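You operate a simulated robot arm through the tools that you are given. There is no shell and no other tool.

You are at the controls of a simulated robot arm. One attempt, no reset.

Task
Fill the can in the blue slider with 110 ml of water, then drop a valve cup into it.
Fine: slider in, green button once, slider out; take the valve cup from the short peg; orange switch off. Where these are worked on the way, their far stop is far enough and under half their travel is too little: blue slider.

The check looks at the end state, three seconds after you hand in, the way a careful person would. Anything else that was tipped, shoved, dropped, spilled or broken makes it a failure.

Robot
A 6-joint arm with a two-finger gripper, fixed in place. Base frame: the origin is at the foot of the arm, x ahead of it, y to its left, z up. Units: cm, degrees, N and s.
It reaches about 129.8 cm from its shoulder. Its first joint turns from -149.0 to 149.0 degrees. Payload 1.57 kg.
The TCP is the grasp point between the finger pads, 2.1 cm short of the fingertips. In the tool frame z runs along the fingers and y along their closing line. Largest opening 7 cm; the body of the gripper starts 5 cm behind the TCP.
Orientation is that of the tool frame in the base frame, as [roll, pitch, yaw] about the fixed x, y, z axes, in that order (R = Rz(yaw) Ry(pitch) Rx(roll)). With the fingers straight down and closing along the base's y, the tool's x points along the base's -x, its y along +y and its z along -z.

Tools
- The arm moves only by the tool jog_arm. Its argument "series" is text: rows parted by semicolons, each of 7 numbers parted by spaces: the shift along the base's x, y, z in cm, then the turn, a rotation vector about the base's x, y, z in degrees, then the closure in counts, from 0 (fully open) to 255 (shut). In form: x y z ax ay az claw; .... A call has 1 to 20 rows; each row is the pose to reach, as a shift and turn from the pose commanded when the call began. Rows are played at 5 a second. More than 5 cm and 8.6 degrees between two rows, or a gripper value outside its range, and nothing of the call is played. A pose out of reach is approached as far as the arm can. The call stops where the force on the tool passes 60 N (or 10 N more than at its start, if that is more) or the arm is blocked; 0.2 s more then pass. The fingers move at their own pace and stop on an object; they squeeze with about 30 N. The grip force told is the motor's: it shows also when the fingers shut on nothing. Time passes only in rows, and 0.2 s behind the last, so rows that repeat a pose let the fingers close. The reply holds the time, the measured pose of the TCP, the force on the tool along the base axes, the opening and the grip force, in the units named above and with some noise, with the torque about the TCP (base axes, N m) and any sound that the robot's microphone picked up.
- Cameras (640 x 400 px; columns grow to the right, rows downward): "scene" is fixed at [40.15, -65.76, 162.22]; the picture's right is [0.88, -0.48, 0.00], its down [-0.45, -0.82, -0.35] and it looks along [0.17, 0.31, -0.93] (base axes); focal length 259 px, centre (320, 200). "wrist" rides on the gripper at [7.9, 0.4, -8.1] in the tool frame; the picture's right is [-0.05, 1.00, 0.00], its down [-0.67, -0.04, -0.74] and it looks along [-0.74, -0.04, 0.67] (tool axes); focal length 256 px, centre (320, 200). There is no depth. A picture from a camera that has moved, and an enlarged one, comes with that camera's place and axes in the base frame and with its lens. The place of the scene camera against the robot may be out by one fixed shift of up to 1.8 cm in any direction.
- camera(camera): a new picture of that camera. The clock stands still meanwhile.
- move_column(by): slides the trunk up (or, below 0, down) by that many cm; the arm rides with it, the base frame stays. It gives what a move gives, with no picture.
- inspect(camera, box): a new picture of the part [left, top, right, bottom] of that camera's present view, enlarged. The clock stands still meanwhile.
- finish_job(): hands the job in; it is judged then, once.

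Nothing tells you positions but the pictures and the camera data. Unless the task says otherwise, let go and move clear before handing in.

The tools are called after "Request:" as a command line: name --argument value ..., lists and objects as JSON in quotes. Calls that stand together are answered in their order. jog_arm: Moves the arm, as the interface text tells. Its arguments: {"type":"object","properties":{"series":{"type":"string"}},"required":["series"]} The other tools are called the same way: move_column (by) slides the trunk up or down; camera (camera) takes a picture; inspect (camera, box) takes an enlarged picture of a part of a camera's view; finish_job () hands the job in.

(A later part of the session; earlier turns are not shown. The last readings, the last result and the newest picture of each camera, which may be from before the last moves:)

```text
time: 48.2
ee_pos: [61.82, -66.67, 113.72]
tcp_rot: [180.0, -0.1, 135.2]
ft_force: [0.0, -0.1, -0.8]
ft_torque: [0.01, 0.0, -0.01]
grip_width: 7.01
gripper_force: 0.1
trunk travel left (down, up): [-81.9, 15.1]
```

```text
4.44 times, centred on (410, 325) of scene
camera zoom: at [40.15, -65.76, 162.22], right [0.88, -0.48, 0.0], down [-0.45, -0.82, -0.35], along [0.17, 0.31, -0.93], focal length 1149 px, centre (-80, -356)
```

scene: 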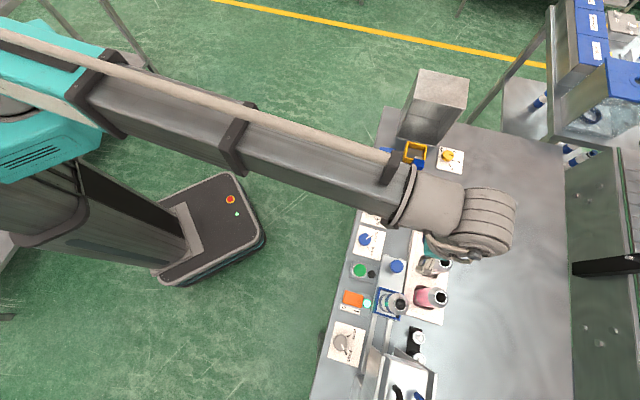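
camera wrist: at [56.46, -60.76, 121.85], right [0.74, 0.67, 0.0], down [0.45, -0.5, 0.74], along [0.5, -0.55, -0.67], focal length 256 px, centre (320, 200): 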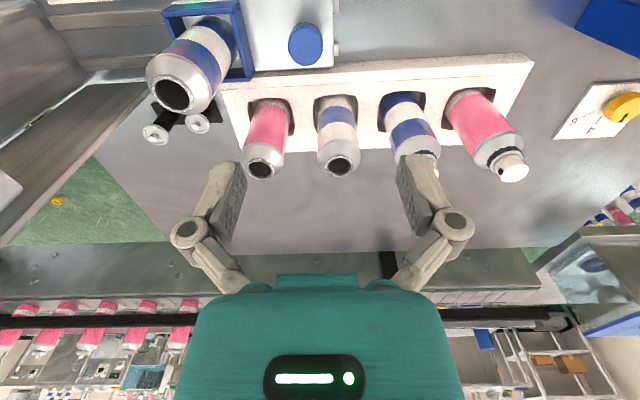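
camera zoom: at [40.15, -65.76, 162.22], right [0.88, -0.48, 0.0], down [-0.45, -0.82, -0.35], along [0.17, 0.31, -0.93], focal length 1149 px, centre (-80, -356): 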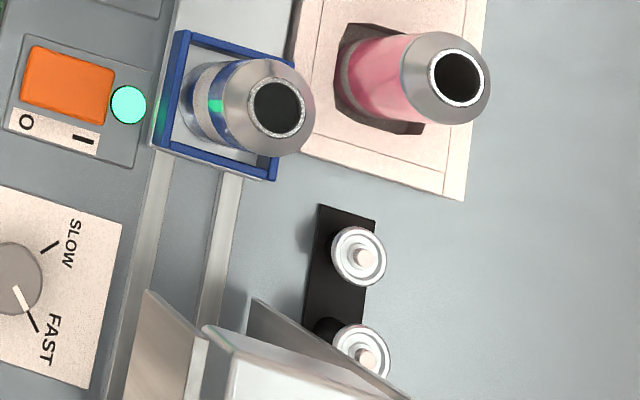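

The cup on the short peg works out to p≈99.5, q≈−19.5, with its disc at z≈92.8. The forearm would pass near the hood there, so I'll measure the wrist and forearm size in the scene view first.

Request:
inspect --camera "scene" --box '[360, 150, 540, 290]'

Request:
inspect --camera "wrist" --box '[0, 0, 240, 150]'

```text
2.86 times, centred on (450, 220) of scene
camera zoom: at [40.15, -65.76, 162.22], right [0.88, -0.48, 0.0], down [-0.45, -0.82, -0.35], along [0.17, 0.31, -0.93], focal length 739 px, centre (-51, 143)
```

zoom: 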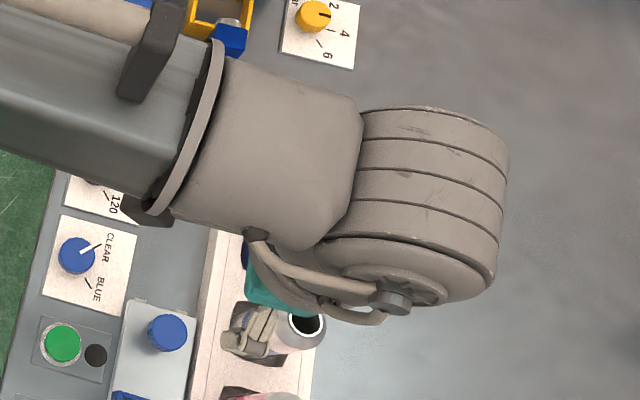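

```text
2.67 times, centred on (120, 75) of wrist
camera zoom: at [56.46, -60.76, 121.85], right [0.74, 0.67, 0.0], down [0.45, -0.5, 0.74], along [0.5, -0.55, -0.67], focal length 683 px, centre (853, 533)
```

zoom: 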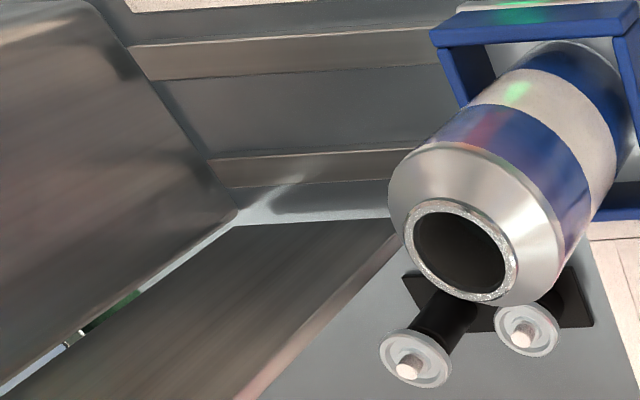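

The wrist barrel bottom is roughly 12 cm above the TCP and the camera bracket is about 8 cm behind it, so a vertical approach should just fit between can and hood. I'll hover over the short-peg cup with a narrowed grip and check.

Request:
jog_arm --series "-1.05 -3.51 0 0 0 0 168; -2.1 -7.02 0 0 0 0 168; -3.15 -10.53 0 0 0 0 168; -4.2 -14.04 0 0 0 0 168; -5.23 -17.54 0 0 0 0 168; -5.23 -17.54 0 0 0 0 168"

Request:
camera --camera "wrist"

Request:
camera --camera "scene"

```text
time: 49.6
ee_pos: [56.63, -84.4, 113.77]
tcp_rot: [180.0, 0.0, 134.9]
ft_force: [0.3, 0.7, -0.2]
ft_torque: [0.02, 0.01, 0.0]
grip_width: 2.39
gripper_force: 0.1
trunk travel left (down, up): [-81.9, 15.1]
```

```text
taken
camera wrist: at [51.2, -78.4, 121.86], right [0.74, 0.67, 0.0], down [0.45, -0.5, 0.74], along [0.5, -0.55, -0.67], focal length 256 px, centre (320, 200)
```

wrist: 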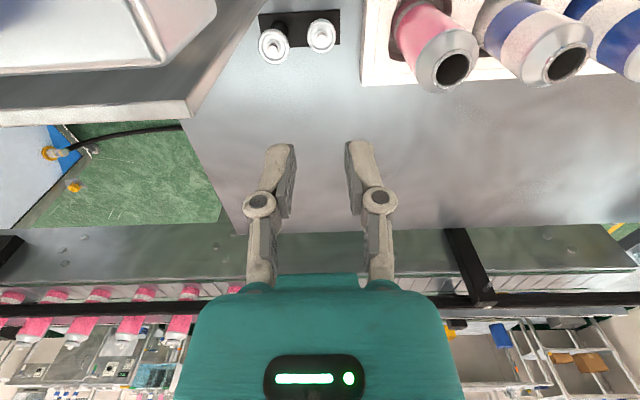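

```text
taken
```

scene: 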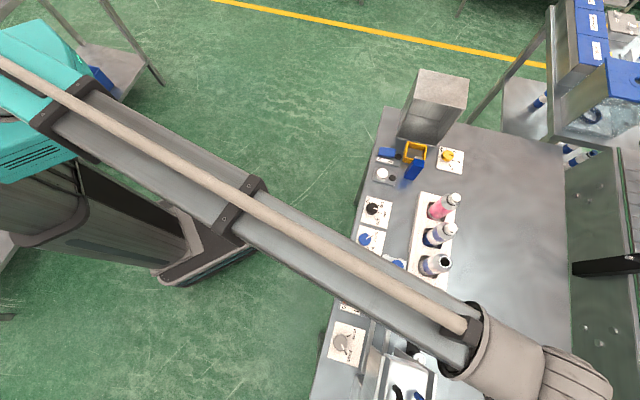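

Request:
inspect --camera "wrist" --box '[240, 0, 400, 100]'

Request:
inspect --camera "scene" --box '[340, 250, 640, 400]'

Request:
inspect --camera "wrist" --box '[0, 0, 260, 150]'

```text
4.00 times, centred on (320, 50) of wrist
camera zoom: at [51.2, -78.4, 121.86], right [0.74, 0.67, 0.0], down [0.45, -0.5, 0.74], along [0.5, -0.55, -0.67], focal length 1024 px, centre (320, 800)
```

zoom: 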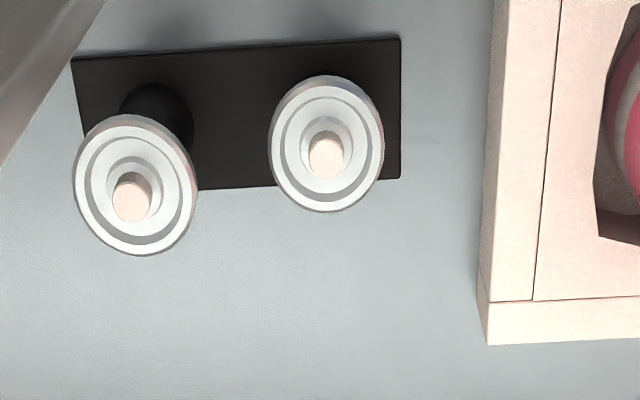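

```text
2.13 times, centred on (490, 325) of scene
camera zoom: at [40.15, -65.76, 162.22], right [0.88, -0.48, 0.0], down [-0.45, -0.82, -0.35], along [0.17, 0.31, -0.93], focal length 552 px, centre (-43, -67)
```

zoom: 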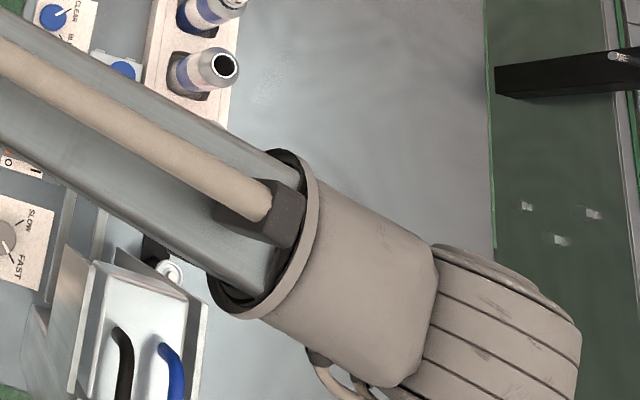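

```text
2.46 times, centred on (130, 75) of wrist
camera zoom: at [51.2, -78.4, 121.86], right [0.74, 0.67, 0.0], down [0.45, -0.5, 0.74], along [0.5, -0.55, -0.67], focal length 630 px, centre (788, 508)
```

zoom: 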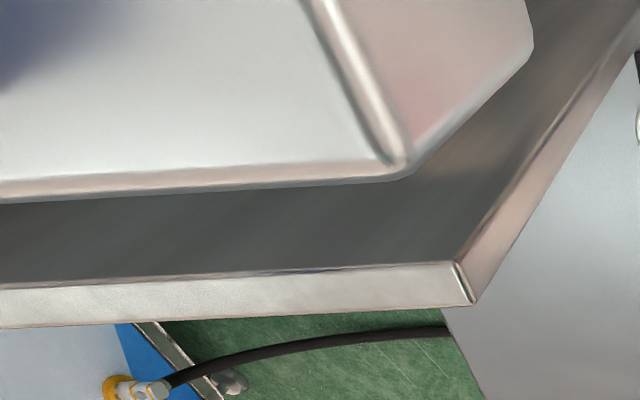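

The cup's stem is within about 0.15 cm of the tool axis. I'll make that small correction and lower in stages, checking clearance to the can, hood and second cup.

Request:
jog_arm --series "0.09 0.09 0 0 0 0 168; 0.09 0.09 0 0 0 0 168"

Request:
move_column --by -9

Request:
camera --camera "wrist"

Request:
inspect --camera "wrist" --box '[240, 40, 400, 180]'

Request:
inspect --camera "scene" --box '[360, 280, 520, 400]'

```text
time: 50.2
ee_pos: [56.67, -84.18, 113.79]
tcp_rot: [180.0, -0.1, 135.0]
ft_force: [0.5, -0.1, -0.5]
ft_torque: [0.0, -0.01, 0.01]
grip_width: 2.4
gripper_force: 0.1
trunk travel left (down, up): [-81.9, 15.1]
```

```text
time: 51.4
ee_pos: [56.77, -84.2, 104.7]
tcp_rot: [-180.0, -0.2, 135.0]
ft_force: [0.3, 0.0, -0.2]
ft_torque: [0.01, 0.02, -0.01]
grip_width: 2.37
gripper_force: 0.0
trunk travel left (down, up): [-72.9, 24.1]
```

```text
taken
camera wrist: at [51.29, -78.29, 112.87], right [0.74, 0.67, 0.0], down [0.45, -0.5, 0.74], along [0.5, -0.55, -0.67], focal length 256 px, centre (320, 200)
```

wrist: 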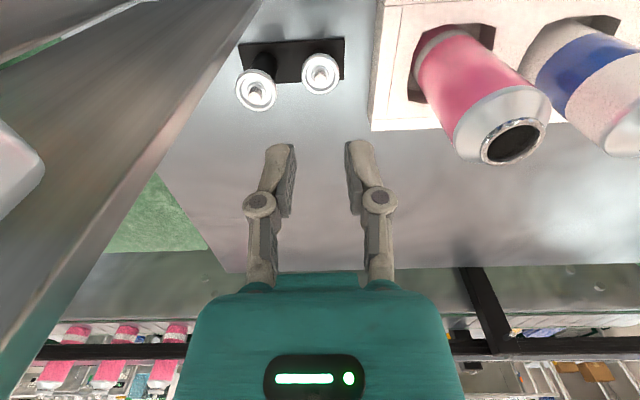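

```text
2.86 times, centred on (320, 110) of wrist
camera zoom: at [51.29, -78.29, 112.87], right [0.74, 0.67, 0.0], down [0.45, -0.5, 0.74], along [0.5, -0.55, -0.67], focal length 731 px, centre (320, 457)
```

zoom: 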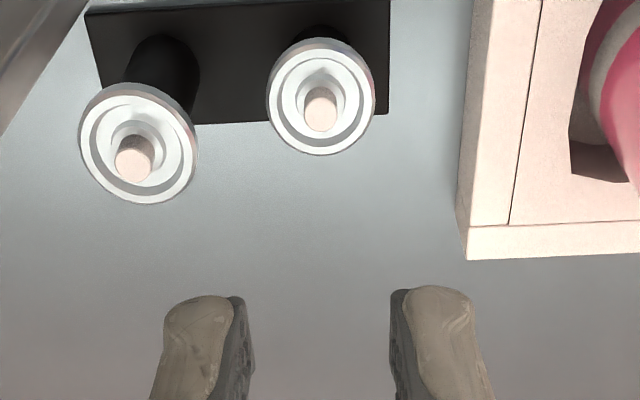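

```text
3.33 times, centred on (440, 340) of scene
camera zoom: at [40.15, -65.76, 162.22], right [0.88, -0.48, 0.0], down [-0.45, -0.82, -0.35], along [0.17, 0.31, -0.93], focal length 862 px, centre (-80, -267)
```

zoom: 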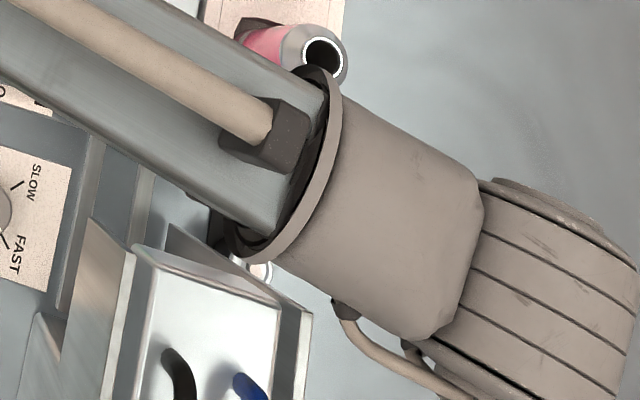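

Alignment is within 0.1 cm and the wrist margins are about 1 cm or more. Lowering further.

Request:
move_column --by -5.5

Request:
camera --camera "wrist"

Request:
inspect --camera "scene" --box '[360, 280, 520, 400]'

```text
time: 52.4
ee_pos: [56.57, -84.24, 99.19]
tcp_rot: [-180.0, 0.0, 135.0]
ft_force: [0.3, -0.5, -0.2]
ft_torque: [-0.01, 0.0, 0.02]
grip_width: 2.39
gripper_force: 0.1
trunk travel left (down, up): [-67.4, 29.6]
```

```text
taken
camera wrist: at [51.28, -78.29, 107.37], right [0.74, 0.67, 0.0], down [0.45, -0.5, 0.74], along [0.5, -0.55, -0.67], focal length 256 px, centre (320, 200)
```

wrist: 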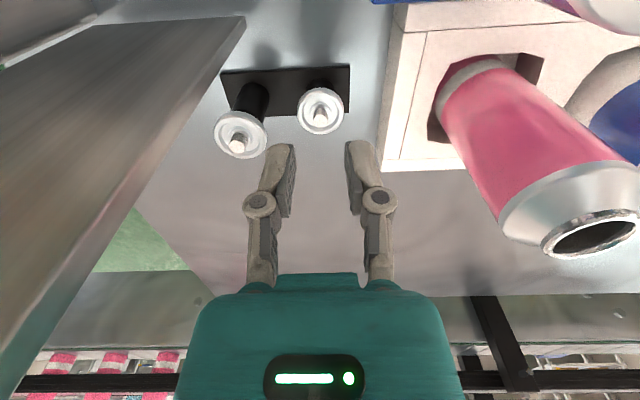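

```text
3.33 times, centred on (440, 340) of scene
camera zoom: at [40.15, -65.76, 162.22], right [0.88, -0.48, 0.0], down [-0.45, -0.82, -0.35], along [0.17, 0.31, -0.93], focal length 862 px, centre (-80, -267)
```

zoom: 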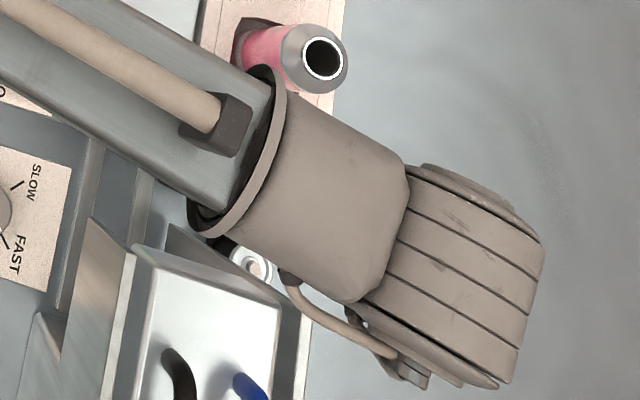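

The −L finger will pass close to the taller second cup. I'll zoom to judge the gap and consider narrowing the opening.

Request:
inspect --camera "wrist" --box '[200, 60, 400, 220]'

```text
2.50 times, centred on (300, 140) of wrist
camera zoom: at [51.28, -78.29, 107.37], right [0.74, 0.67, 0.0], down [0.45, -0.5, 0.74], along [0.5, -0.55, -0.67], focal length 640 px, centre (370, 350)
```

zoom: 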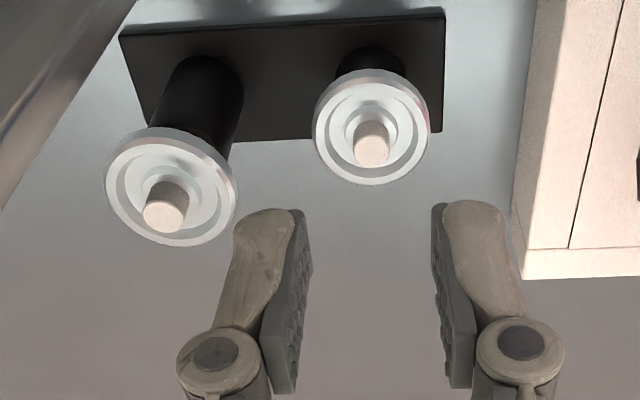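

Narrowing the opening to 1.9 cm gives about 0.5 cm of gap to the second cup. Then I'll lower so the tips just overlap the stem.

Request:
jog_arm --series "0 0 0 0 0 0 186; 0 0 0 0 0 0 186; 0 0 0 0 0 0 186"

Request:
move_column --by -3.2

Request:
camera --camera "wrist"

Request:
inspect --camera "wrist" --box '[220, 100, 420, 240]'

```text
time: 53.2
ee_pos: [56.72, -84.36, 99.34]
tcp_rot: [-180.0, 0.0, 135.0]
ft_force: [0.3, 0.4, 0.4]
ft_torque: [0.02, -0.01, -0.01]
grip_width: 1.88
gripper_force: 0.0
trunk travel left (down, up): [-67.4, 29.6]
```

```text
time: 54.0
ee_pos: [56.74, -84.18, 95.99]
tcp_rot: [-180.0, 0.0, 134.9]
ft_force: [0.5, -1.0, -0.5]
ft_torque: [-0.03, 0.01, 0.0]
grip_width: 1.88
gripper_force: 0.0
trunk travel left (down, up): [-64.2, 32.8]
```

```text
taken
camera wrist: at [51.28, -78.29, 104.17], right [0.74, 0.67, 0.0], down [0.45, -0.5, 0.74], along [0.5, -0.55, -0.67], focal length 256 px, centre (320, 200)
```

wrist: 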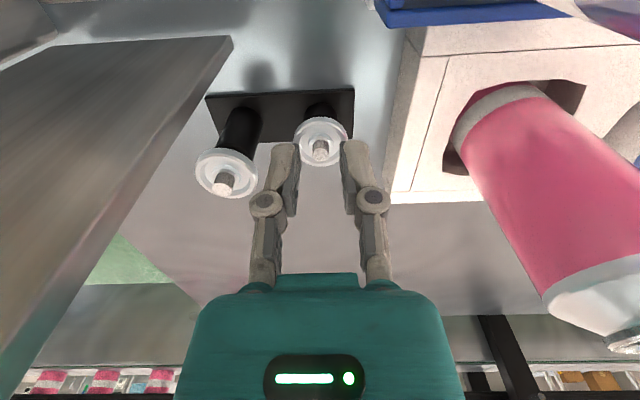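

```text
2.86 times, centred on (320, 170) of wrist
camera zoom: at [51.28, -78.29, 104.17], right [0.74, 0.67, 0.0], down [0.45, -0.5, 0.74], along [0.5, -0.55, -0.67], focal length 731 px, centre (320, 286)
```

zoom: 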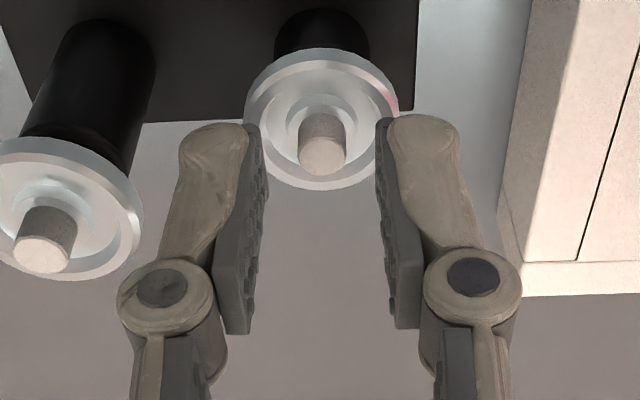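

The stem is centred between the fingertips. I'll lower a bit more so the tips come just above the disc, watching the force.

Request:
move_column --by -0.6

Request:
inspect --camera "wrist" --box '[220, 100, 420, 240]'

```text
time: 54.5
ee_pos: [56.66, -84.14, 95.51]
tcp_rot: [180.0, 0.0, 135.0]
ft_force: [-0.1, -0.3, 0.5]
ft_torque: [0.0, -0.03, 0.03]
grip_width: 1.9
gripper_force: 0.0
trunk travel left (down, up): [-63.6, 33.4]
```

```text
2.86 times, centred on (320, 170) of wrist
camera zoom: at [51.29, -78.3, 103.56], right [0.74, 0.67, 0.0], down [0.45, -0.5, 0.74], along [0.5, -0.55, -0.67], focal length 731 px, centre (320, 286)
```

zoom: 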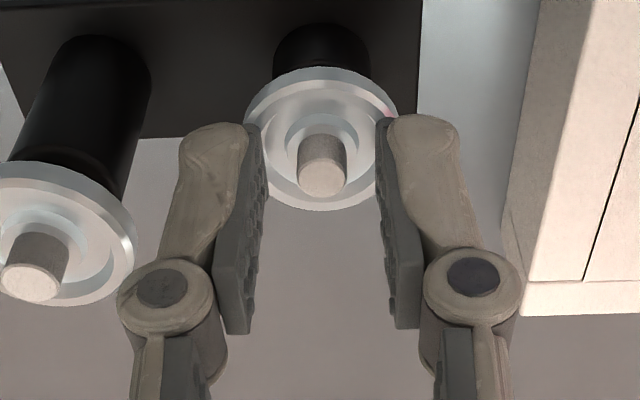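

Request:
move_column --by -0.2

Request:
jog_arm --series "0 0 0 0 0 0 196; 0 0 0 0 0 0 206; 0 0 0 0 0 0 216; 0 0 0 0 0 0 216"

Request:
inspect --camera "wrist" --box '[220, 100, 420, 240]'

```text
time: 55.0
ee_pos: [56.55, -84.2, 95.33]
tcp_rot: [179.9, 0.0, 135.0]
ft_force: [1.1, 0.1, -0.9]
ft_torque: [0.02, -0.02, 0.01]
grip_width: 1.86
gripper_force: 0.1
trunk travel left (down, up): [-63.4, 33.6]
```

```text
time: 56.0
ee_pos: [56.68, -84.2, 95.33]
tcp_rot: [180.0, 0.0, 135.1]
ft_force: [-0.2, 0.3, 0.2]
ft_torque: [-0.01, 0.0, 0.02]
grip_width: 1.07
gripper_force: 0.0
trunk travel left (down, up): [-63.4, 33.6]
```

```text
2.86 times, centred on (320, 170) of wrist
camera zoom: at [51.3, -78.3, 103.36], right [0.74, 0.67, 0.0], down [0.45, -0.5, 0.74], along [0.5, -0.55, -0.67], focal length 731 px, centre (320, 286)
```

zoom: 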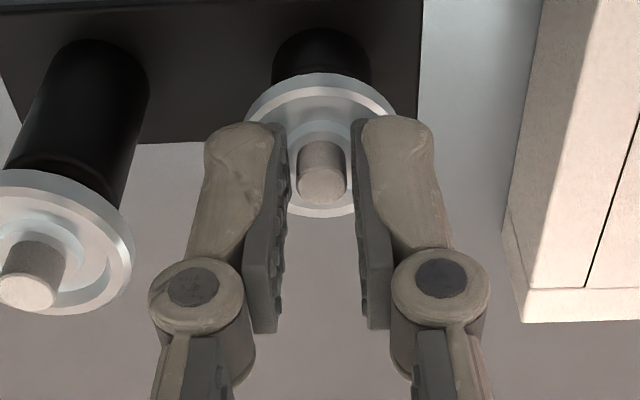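

The fingers are symmetric about the stem. Closing on it now.

Request:
jog_arm --series "0 0 0 0 0 0 230; 0 0 0 0 0 0 255; 0 0 0 0 0 0 255; 0 0 0 0 0 0 255; 0 0 0 0 0 0 255"

Request:
inspect --camera "wrist" --box '[220, 100, 420, 240]'

```text
time: 57.2
ee_pos: [56.67, -84.29, 95.31]
tcp_rot: [179.9, 0.1, 135.0]
ft_force: [-0.3, -0.3, -1.1]
ft_torque: [-0.02, -0.01, -0.02]
grip_width: 0.59
gripper_force: 29.9
trunk travel left (down, up): [-63.4, 33.6]
```

```text
2.86 times, centred on (320, 170) of wrist
camera zoom: at [51.3, -78.29, 103.36], right [0.74, 0.67, 0.0], down [0.45, -0.5, 0.74], along [0.5, -0.55, -0.67], focal length 731 px, centre (320, 286)
```

zoom: 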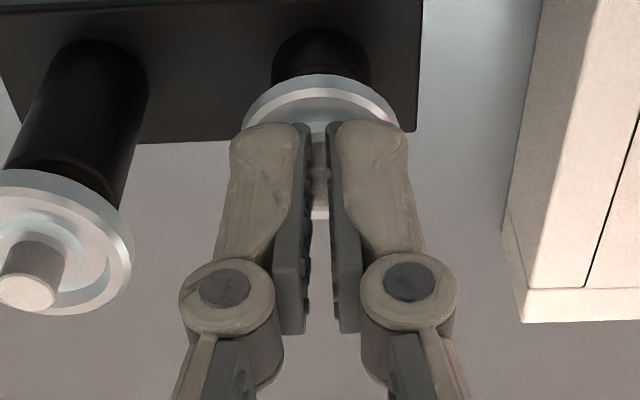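

The grip holds at 0.59 cm with 30 N, so the stem is held. I'll lift a little and confirm the cup comes along.

Request:
move_column --by 3

Request:
inspect --camera "wrist" --box '[180, 80, 420, 240]'

```text
time: 58.0
ee_pos: [56.64, -84.19, 98.31]
tcp_rot: [180.0, -0.1, 135.1]
ft_force: [-0.3, -0.1, -0.4]
ft_torque: [-0.01, -0.02, -0.01]
grip_width: 0.6
gripper_force: 30.2
trunk travel left (down, up): [-66.4, 30.6]
```

```text
2.50 times, centred on (300, 160) of wrist
camera zoom: at [51.31, -78.31, 106.35], right [0.74, 0.67, 0.0], down [0.45, -0.5, 0.74], along [0.5, -0.55, -0.67], focal length 640 px, centre (370, 300)
```

zoom: 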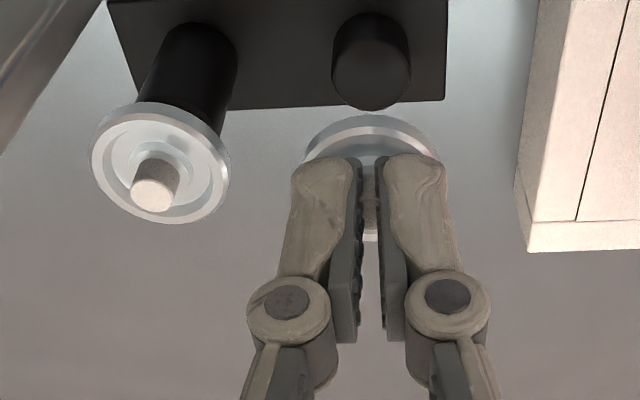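

The cup is held cleanly and the peg is empty. I'll raise well above the can, move over it, and align.

Request:
move_column --by 15.5

Request:
jog_arm --series "-0.57 2.5 0 0 0 0 255; -1.15 5 0 0 0 0 255; -1.72 7.5 0 0 0 0 255; -2.3 10 0 0 0 0 255; -2.3 10 0 0 0 0 255"

Request:
camera --camera "wrist"

Request:
inspect --camera "wrist" --box '[220, 0, 420, 200]'

Request:
inspect --camera "wrist" --box '[280, 110, 360, 190]'

```text
time: 59.8
ee_pos: [56.59, -84.3, 113.78]
tcp_rot: [-180.0, -0.1, 135.0]
ft_force: [-0.7, -0.6, 0.0]
ft_torque: [-0.01, 0.03, -0.02]
grip_width: 0.6
gripper_force: 30.2
trunk travel left (down, up): [-81.9, 15.1]
```

```text
time: 61.0
ee_pos: [54.22, -74.3, 113.75]
tcp_rot: [180.0, -0.1, 134.9]
ft_force: [-0.7, -0.2, 0.7]
ft_torque: [0.02, 0.01, 0.03]
grip_width: 0.6
gripper_force: 30.3
trunk travel left (down, up): [-81.9, 15.1]
```

```text
taken
camera wrist: at [48.82, -68.35, 121.85], right [0.74, 0.67, 0.0], down [0.45, -0.5, 0.74], along [0.5, -0.55, -0.67], focal length 256 px, centre (320, 200)
```

wrist: 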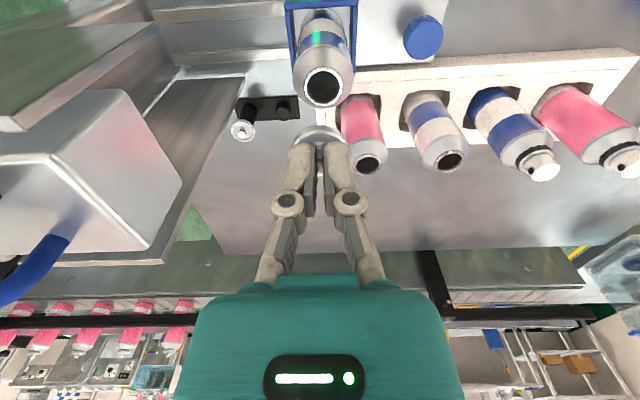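

```text
2.00 times, centred on (320, 100) of wrist
camera zoom: at [48.82, -68.35, 121.85], right [0.74, 0.67, 0.0], down [0.45, -0.5, 0.74], along [0.5, -0.55, -0.67], focal length 512 px, centre (320, 400)
```

zoom: 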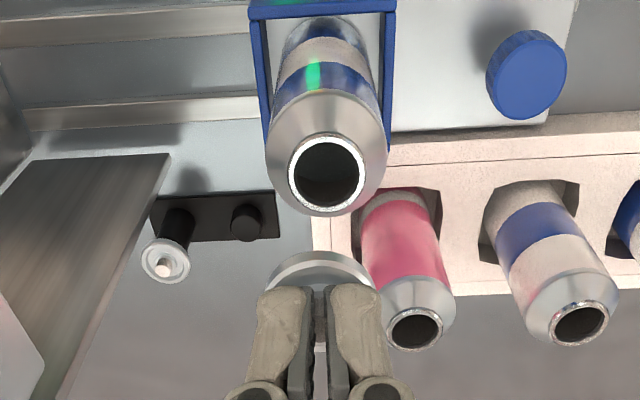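

```text
5.00 times, centred on (320, 150) of wrist
camera zoom: at [48.82, -68.35, 121.85], right [0.74, 0.67, 0.0], down [0.45, -0.5, 0.74], along [0.5, -0.55, -0.67], focal length 1280 px, centre (320, 450)
```

zoom: 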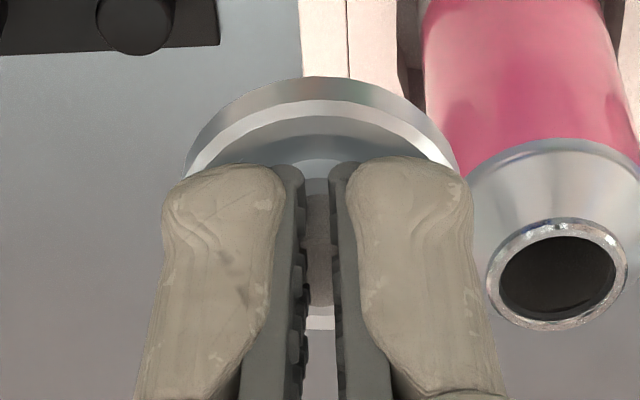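

The cup is centred in the grip, and the can mouth is about 0.2 cm off the tool axis. I'll zoom on the mouth for a precise centre.

Request:
inspect --camera "wrist" --box '[290, 55, 354, 119]'

```text
6.25 times, centred on (322, 87) of wrist
camera zoom: at [48.82, -68.35, 121.85], right [0.74, 0.67, 0.0], down [0.45, -0.5, 0.74], along [0.5, -0.55, -0.67], focal length 1600 px, centre (308, 906)
```

zoom: 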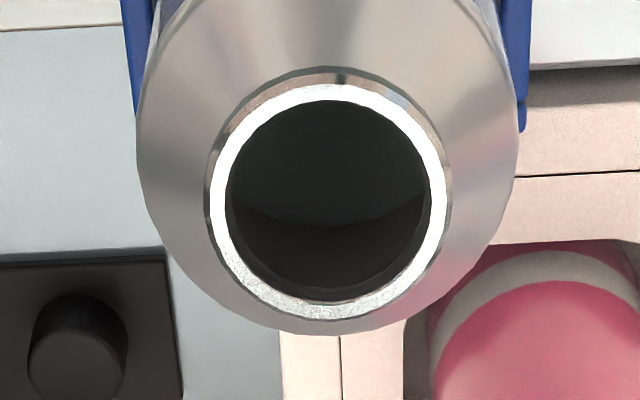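

The mouth is 2.3 cm across inside and the offset is about +0.05 F, +0.19 L. I'll apply that and lower until the cup is about 2 cm above the rim for a re-check.

Request:
jog_arm --series "0.17 0.1 0 0 0 0 255; 0.17 0.1 0 0 0 0 255"

Request:
move_column --by -5.2

Request:
inspect --camera "wrist" --box '[260, 60, 380, 180]'

Request:
inspect --camera "scene" --box '[340, 240, 480, 380]'

```text
time: 61.6
ee_pos: [54.45, -74.24, 113.77]
tcp_rot: [-180.0, -0.1, 135.0]
ft_force: [1.2, -0.6, -0.3]
ft_torque: [0.02, 0.01, 0.0]
grip_width: 0.61
gripper_force: 30.4
trunk travel left (down, up): [-81.9, 15.1]
```

```text
time: 62.5
ee_pos: [54.33, -74.14, 108.52]
tcp_rot: [179.9, 0.0, 135.0]
ft_force: [0.8, -0.3, -0.4]
ft_torque: [-0.03, -0.03, 0.02]
grip_width: 0.63
gripper_force: 29.5
trunk travel left (down, up): [-76.7, 20.3]
```

```text
3.33 times, centred on (320, 120) of wrist
camera zoom: at [49.03, -68.21, 116.67], right [0.74, 0.67, 0.0], down [0.45, -0.5, 0.74], along [0.5, -0.55, -0.67], focal length 853 px, centre (320, 467)
```

zoom: 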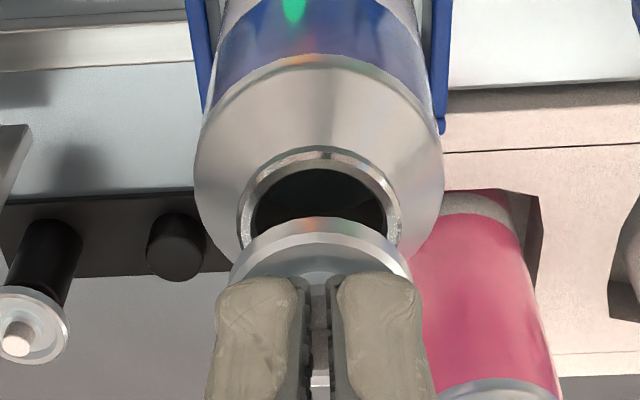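

```text
2.86 times, centred on (410, 310) of scene
camera zoom: at [40.15, -65.76, 162.22], right [0.88, -0.48, 0.0], down [-0.45, -0.82, -0.35], along [0.17, 0.31, -0.93], focal length 739 px, centre (63, -114)
```

zoom: 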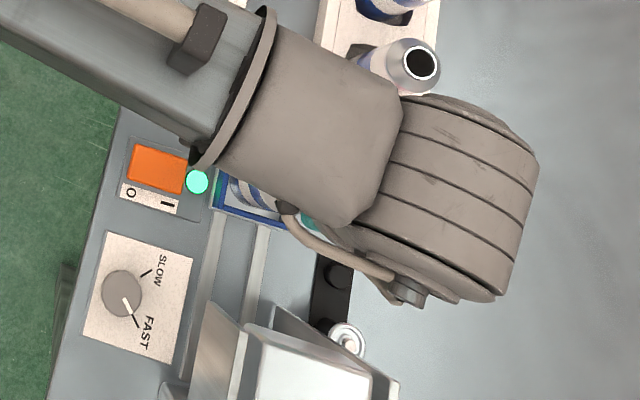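

Request:
inspect --camera "wrist" --box '[288, 95, 352, 145]'

```text
8.00 times, centred on (320, 120) of wrist
camera zoom: at [49.03, -68.21, 116.67], right [0.74, 0.67, 0.0], down [0.45, -0.5, 0.74], along [0.5, -0.55, -0.67], focal length 2048 px, centre (320, 840)
```

zoom: 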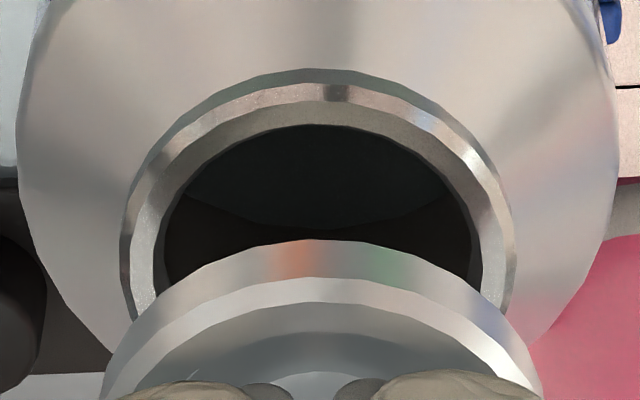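

L alignment is good. I'll lower another 1.3 cm so the cup is just above the rim, where depth errors matter less, and compare the edges directly.

Request:
move_column --by -1.3

Request:
inspect --camera "wrist" --box '[288, 105, 352, 155]'

Request:
inspect --camera "wrist" --box '[240, 60, 400, 200]'

```text
time: 63.1
ee_pos: [54.28, -74.14, 107.26]
tcp_rot: [-180.0, 0.1, 135.0]
ft_force: [-0.5, 0.3, -0.5]
ft_torque: [0.01, -0.03, -0.02]
grip_width: 0.59
gripper_force: 29.7
trunk travel left (down, up): [-75.4, 21.6]
```

```text
8.00 times, centred on (320, 130) of wrist
camera zoom: at [49.03, -68.21, 115.37], right [0.74, 0.67, 0.0], down [0.45, -0.5, 0.74], along [0.5, -0.55, -0.67], focal length 2048 px, centre (320, 760)
```

zoom: 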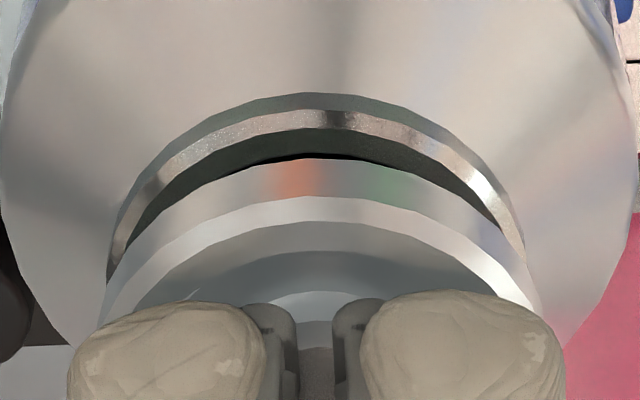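

```text
2.86 times, centred on (320, 130) of wrist
camera zoom: at [49.03, -68.21, 115.37], right [0.74, 0.67, 0.0], down [0.45, -0.5, 0.74], along [0.5, -0.55, -0.67], focal length 731 px, centre (320, 400)
```

zoom: 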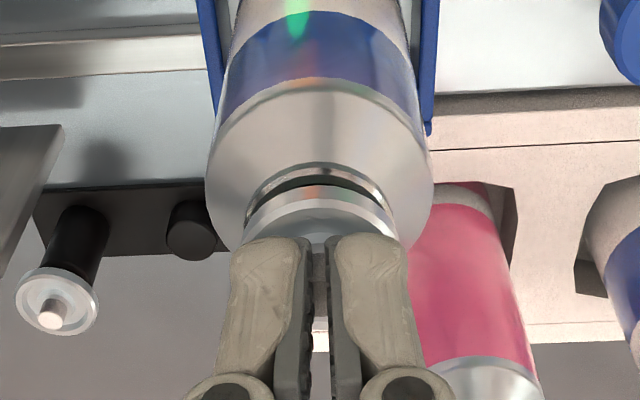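

The cup rim and can mouth look concentric to within about a millimetre. I'll lower in small steps, watching force for first contact.

Request:
move_column --by -0.25

Request:
inspect --camera "wrist" --box '[288, 105, 352, 155]'

```text
time: 63.6
ee_pos: [54.39, -74.09, 107.07]
tcp_rot: [-179.9, 0.1, 135.0]
ft_force: [0.2, 0.1, -0.1]
ft_torque: [-0.03, -0.02, 0.0]
grip_width: 0.58
gripper_force: 30.2
trunk travel left (down, up): [-75.2, 21.8]
```

```text
8.00 times, centred on (320, 130) of wrist
camera zoom: at [49.04, -68.21, 115.11], right [0.74, 0.67, 0.0], down [0.45, -0.5, 0.74], along [0.5, -0.55, -0.67], focal length 2048 px, centre (320, 760)
```

zoom: 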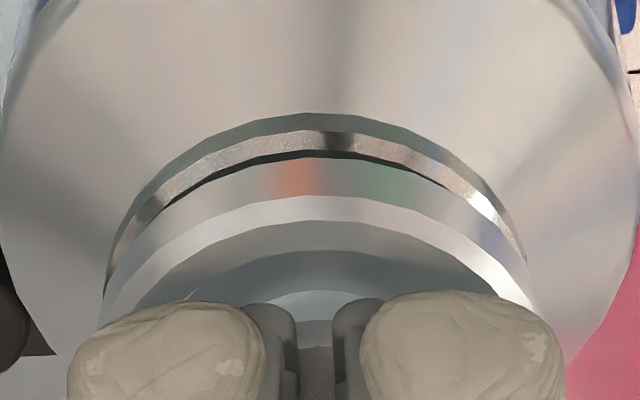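

Request:
move_column --by -0.1

Request:
inspect --camera "wrist" --box '[288, 105, 352, 155]'

```text
time: 64.1
ee_pos: [54.42, -74.17, 106.92]
tcp_rot: [180.0, 0.0, 135.0]
ft_force: [0.4, -0.3, 0.9]
ft_torque: [-0.02, 0.01, 0.0]
grip_width: 0.61
gripper_force: 30.1
trunk travel left (down, up): [-75.1, 21.9]
```

```text
8.00 times, centred on (320, 130) of wrist
camera zoom: at [49.03, -68.21, 115.02], right [0.74, 0.67, 0.0], down [0.45, -0.5, 0.74], along [0.5, -0.55, -0.67], focal length 2048 px, centre (320, 760)
```

zoom: 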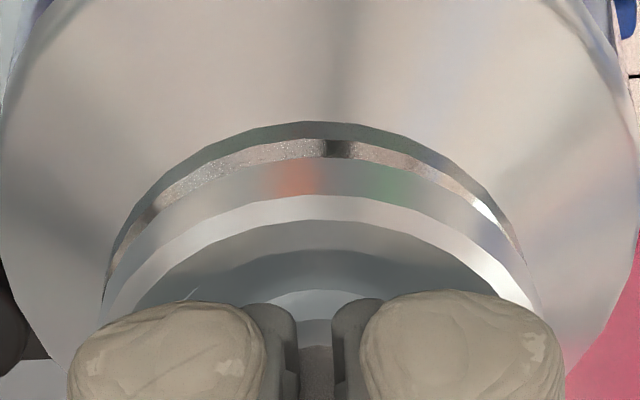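

Request:
move_column --by -0.1

Request:
inspect --camera "wrist" --box '[288, 105, 352, 155]'

```text
time: 64.7
ee_pos: [54.39, -74.14, 106.83]
tcp_rot: [-179.9, 0.0, 134.9]
ft_force: [0.9, -1.0, 8.1]
ft_torque: [-0.04, -0.03, 0.01]
grip_width: 0.61
gripper_force: 30.2
trunk travel left (down, up): [-75.0, 22.0]
```

```text
8.00 times, centred on (320, 130) of wrist
camera zoom: at [49.0, -68.16, 114.98], right [0.74, 0.67, 0.0], down [0.45, -0.5, 0.74], along [0.5, -0.55, -0.67], focal length 2048 px, centre (320, 760)
```

zoom: 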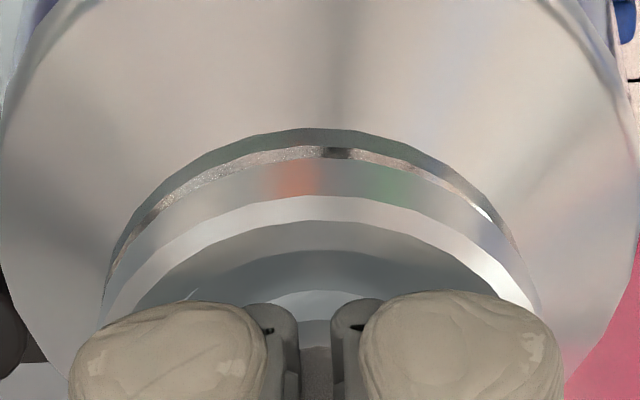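

Contact at 8 N with the cup's rim flush on the can mouth, so it is seated. I'll open the fingers gently and lift away.

Request:
jog_arm --series "0 0 0 0 0 0 225; 0 0 0 0 0 0 215; 0 0 0 0 0 0 200; 0 0 0 0 0 0 180; 0 0 0 0 0 0 160; 0 0 0 0 0 0 160"

Request:
inspect --camera "wrist" --box '[260, 80, 380, 200]'

```text
time: 66.0
ee_pos: [54.46, -74.23, 106.84]
tcp_rot: [-179.9, 0.0, 135.0]
ft_force: [-0.1, -0.3, -0.3]
ft_torque: [0.05, 0.01, 0.0]
grip_width: 2.62
gripper_force: 0.0
trunk travel left (down, up): [-75.0, 22.0]
```

```text
3.33 times, centred on (320, 140) of wrist
camera zoom: at [49.04, -68.21, 114.91], right [0.74, 0.67, 0.0], down [0.45, -0.5, 0.74], along [0.5, -0.55, -0.67], focal length 853 px, centre (320, 400)
```

zoom: 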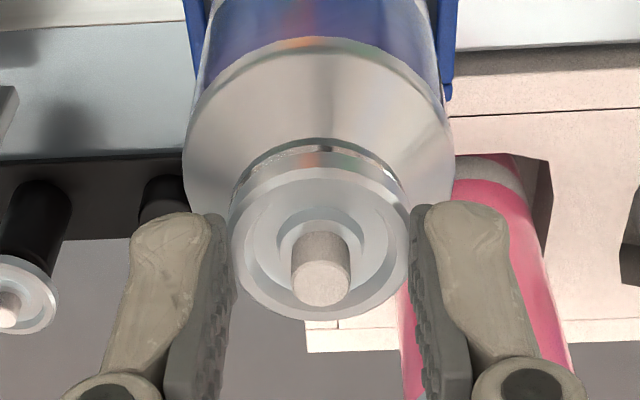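

The cup is released and sitting level on the can. I'll raise clear and check it from above.

Request:
move_column --by 7

Request:
inspect --camera "wrist" --box '[280, 40, 370, 120]'

Request:
camera --camera "wrist"

```text
time: 67.1
ee_pos: [54.45, -74.21, 113.79]
tcp_rot: [179.9, -0.1, 134.9]
ft_force: [1.0, -0.8, 0.6]
ft_torque: [-0.02, -0.01, -0.06]
grip_width: 2.61
gripper_force: 0.1
trunk travel left (down, up): [-82.0, 15.0]
```

```text
5.00 times, centred on (325, 80) of wrist
camera zoom: at [49.05, -68.22, 121.9], right [0.74, 0.67, 0.0], down [0.45, -0.5, 0.74], along [0.5, -0.55, -0.67], focal length 1280 px, centre (295, 800)
```

zoom: 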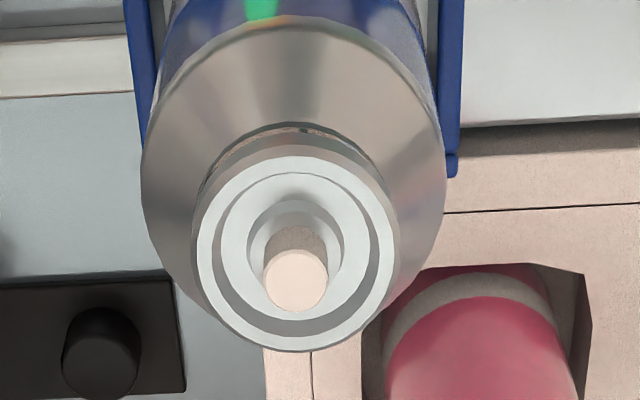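

```text
taken
camera wrist: at [49.05, -68.22, 121.9], right [0.74, 0.67, 0.0], down [0.45, -0.5, 0.74], along [0.5, -0.55, -0.67], focal length 256 px, centre (320, 200)
```

wrist: 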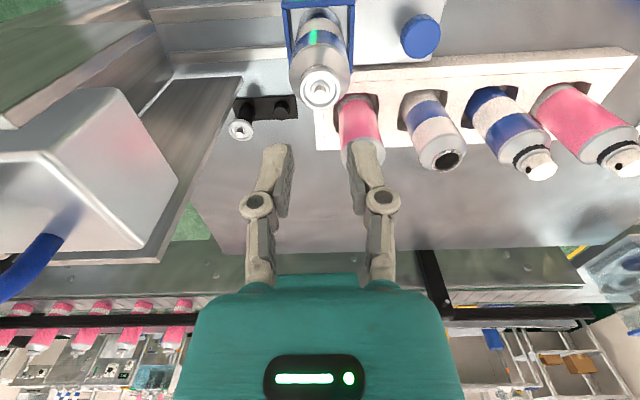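

The valve cup is seated in the can. Next is the orange switch: I'll move over its O end and look closely.

Request:
jog_arm --series "-2.83 2.16 0 0 0 0 160; -5.67 4.32 0 0 0 0 200; -8.5 6.48 0 0 0 0 255; -8.5 6.48 0 0 0 0 255; -8.5 6.48 0 0 0 0 255"

Request:
move_column --by -8

Request:
camera --camera "wrist"

Request:
inspect --camera "wrist" --box '[260, 30, 400, 130]'

Request:
inspect --camera "scene" --box '[320, 240, 480, 380]'

```text
time: 68.3
ee_pos: [45.8, -67.72, 113.77]
tcp_rot: [-180.0, -0.2, 135.0]
ft_force: [-0.7, -0.2, 0.1]
ft_torque: [-0.01, -0.01, 0.02]
grip_width: 0.0
gripper_force: 29.0
trunk travel left (down, up): [-82.0, 15.0]
```

```text
time: 69.5
ee_pos: [45.87, -67.75, 105.91]
tcp_rot: [-180.0, 0.0, 135.0]
ft_force: [-0.4, -0.5, 0.1]
ft_torque: [-0.03, 0.01, 0.02]
grip_width: 0.0
gripper_force: 28.6
trunk travel left (down, up): [-74.0, 23.0]
```

```text
taken
camera wrist: at [40.5, -61.79, 113.92], right [0.74, 0.67, 0.0], down [0.45, -0.5, 0.74], along [0.5, -0.55, -0.67], focal length 256 px, centre (320, 200)
```

wrist: 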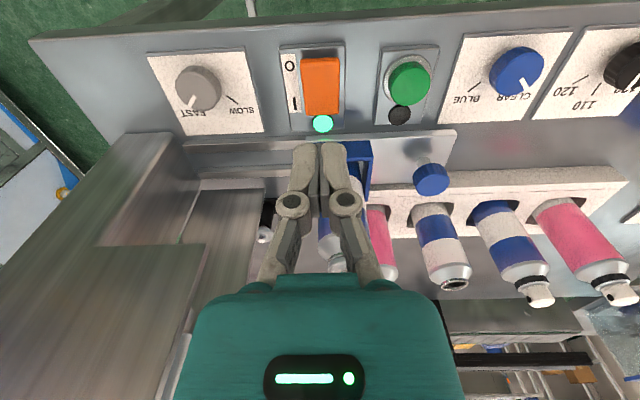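

```text
4.00 times, centred on (330, 80) of wrist
camera zoom: at [40.5, -61.79, 113.92], right [0.74, 0.67, 0.0], down [0.45, -0.5, 0.74], along [0.5, -0.55, -0.67], focal length 1024 px, centre (280, 680)
```

zoom: 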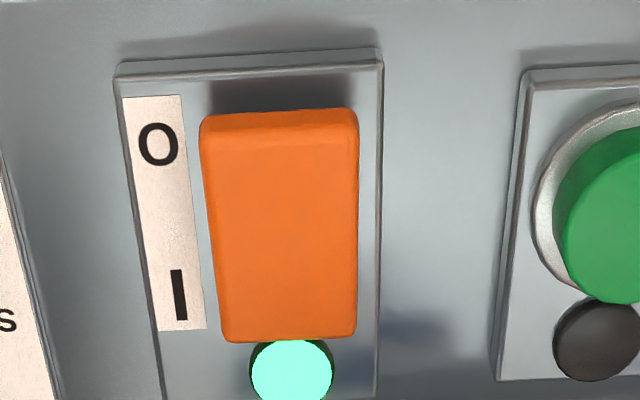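

```text
2.86 times, centred on (400, 310) of scene
camera zoom: at [40.15, -65.76, 162.22], right [0.88, -0.48, 0.0], down [-0.45, -0.82, -0.35], along [0.17, 0.31, -0.93], focal length 739 px, centre (91, -114)
```

zoom: 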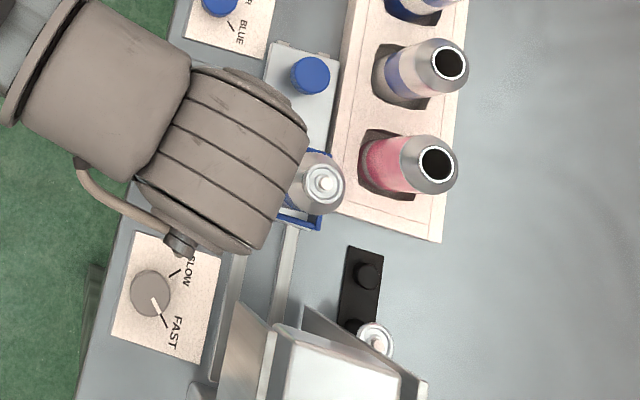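

The cup looks properly seated in the scene view too. The rocker's O end is raised and lies under the closed fingertips (p≈80.6, q≈−15.5), so I'll lower toward it.

Request:
jog_arm --series "0.2 -0.2 0 0 0 0 255; 0.2 -0.2 0 0 0 0 255"

Request:
move_column --by -8.3

Request:
camera --camera "wrist"

Request:
inspect --camera "wrist" --box '[240, 60, 400, 200]'

```text
time: 70.1
ee_pos: [46.01, -67.91, 105.86]
tcp_rot: [180.0, 0.1, 134.9]
ft_force: [0.1, 0.0, 0.4]
ft_torque: [0.02, -0.03, -0.04]
grip_width: 0.03
gripper_force: 28.7
trunk travel left (down, up): [-74.0, 23.0]
```

```text
time: 71.3
ee_pos: [46.05, -67.92, 97.42]
tcp_rot: [180.0, 0.0, 135.0]
ft_force: [-0.4, 0.7, 0.6]
ft_torque: [0.03, -0.03, -0.02]
grip_width: 0.0
gripper_force: 28.7
trunk travel left (down, up): [-65.7, 31.3]
```

```text
taken
camera wrist: at [40.71, -62.02, 105.62], right [0.74, 0.67, 0.0], down [0.45, -0.5, 0.74], along [0.5, -0.55, -0.67], focal length 256 px, centre (320, 200)
```

wrist: 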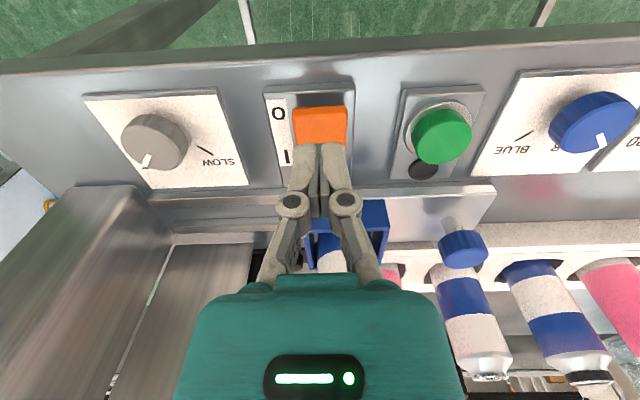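

```text
2.86 times, centred on (320, 130) of wrist
camera zoom: at [40.71, -62.02, 105.62], right [0.74, 0.67, 0.0], down [0.45, -0.5, 0.74], along [0.5, -0.55, -0.67], focal length 731 px, centre (320, 400)
```

zoom: 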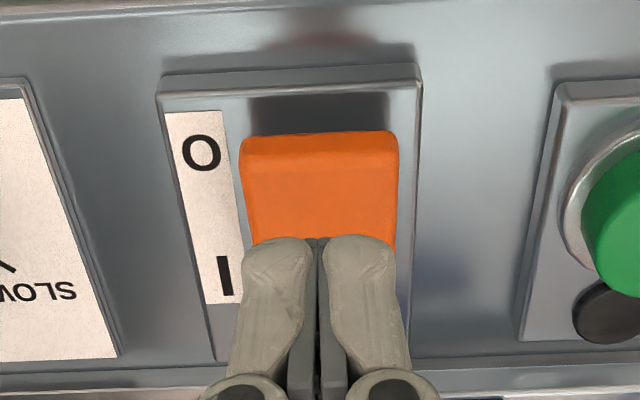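

The O end is at z≈93.75, about 2 cm below the tips. I'll lower to contact and press in small steps until it clicks.

Request:
move_column --by -1.7

Request:
move_column --by -0.4

Request:
inspect --camera "wrist" --box '[240, 80, 400, 220]'

```text
time: 71.9
ee_pos: [46.03, -68.05, 95.86]
tcp_rot: [-180.0, 0.0, 135.1]
ft_force: [-0.4, 0.3, -0.1]
ft_torque: [-0.02, -0.03, -0.04]
grip_width: 0.01
gripper_force: 28.5
trunk travel left (down, up): [-64.0, 33.0]
```

```text
time: 72.5
ee_pos: [46.01, -67.89, 95.46]
tcp_rot: [180.0, 0.0, 134.9]
ft_force: [0.4, -0.6, -0.6]
ft_torque: [-0.02, 0.03, 0.0]
grip_width: 0.01
gripper_force: 28.1
trunk travel left (down, up): [-63.6, 33.4]
```

```text
2.86 times, centred on (320, 150) of wrist
camera zoom: at [40.71, -62.02, 103.51], right [0.74, 0.67, 0.0], down [0.45, -0.5, 0.74], along [0.5, -0.55, -0.67], focal length 731 px, centre (320, 343)
```

zoom: 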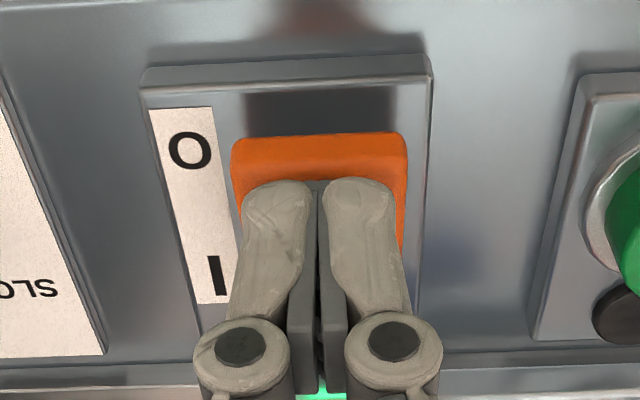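

Request:
move_column --by -0.4

Request:
move_column --by -0.3

Request:
inspect --camera "wrist" --box '[240, 80, 400, 220]'

```text
time: 73.0
ee_pos: [46.07, -67.92, 95.07]
tcp_rot: [180.0, 0.0, 135.0]
ft_force: [0.2, -0.9, -0.9]
ft_torque: [-0.02, 0.01, 0.0]
grip_width: 0.0
gripper_force: 28.0
trunk travel left (down, up): [-63.2, 33.8]
```

```text
time: 73.5
ee_pos: [46.12, -68.05, 94.87]
tcp_rot: [180.0, 0.0, 135.1]
ft_force: [0.0, -0.3, 0.6]
ft_torque: [0.01, 0.04, 0.01]
grip_width: 0.6
gripper_force: 28.3
trunk travel left (down, up): [-62.9, 34.1]
```

```text
2.86 times, centred on (320, 150) of wrist
camera zoom: at [40.71, -62.01, 102.82], right [0.74, 0.67, 0.0], down [0.45, -0.5, 0.74], along [0.5, -0.55, -0.67], focal length 731 px, centre (320, 343)
```

zoom: 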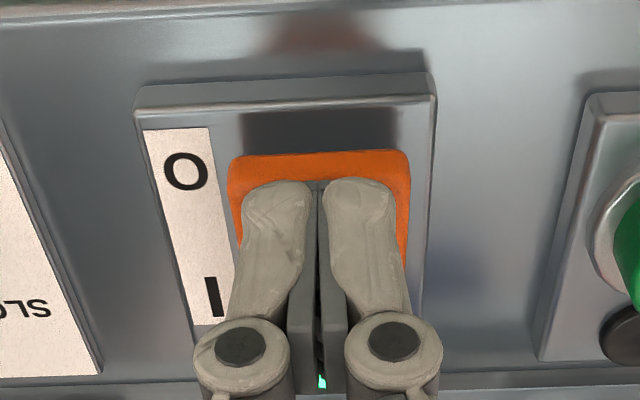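

Contact has begun. Continuing to press until the switch rocks over.

Request:
move_column --by -0.3

Request:
move_column --by -0.3

Request:
inspect --camera "wrist" --box '[240, 80, 400, 220]'

```text
time: 74.0
ee_pos: [46.08, -67.93, 94.42]
tcp_rot: [179.9, 0.0, 135.0]
ft_force: [0.2, -0.2, -1.3]
ft_torque: [0.02, 0.02, -0.01]
grip_width: 0.0
gripper_force: 28.7
trunk travel left (down, up): [-62.6, 34.4]
```

```text
time: 74.5
ee_pos: [46.03, -67.92, 94.17]
tcp_rot: [180.0, 0.0, 135.1]
ft_force: [1.0, -2.0, 7.3]
ft_torque: [-0.04, -0.04, -0.02]
grip_width: 0.57
gripper_force: 28.9
trunk travel left (down, up): [-62.3, 34.7]
```

```text
2.86 times, centred on (320, 150) of wrist
camera zoom: at [40.71, -62.01, 102.25], right [0.74, 0.67, 0.0], down [0.45, -0.5, 0.74], along [0.5, -0.55, -0.67], focal length 731 px, centre (320, 343)
```

zoom: 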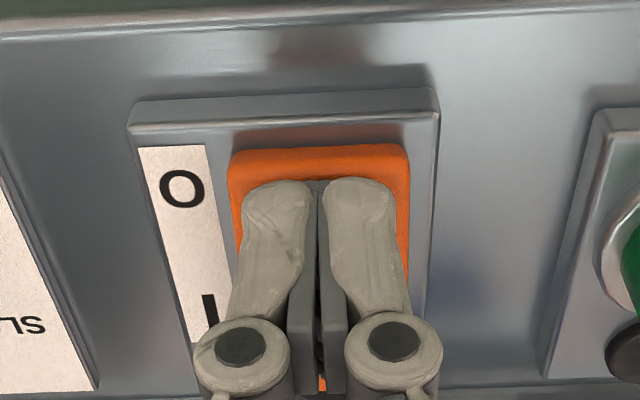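

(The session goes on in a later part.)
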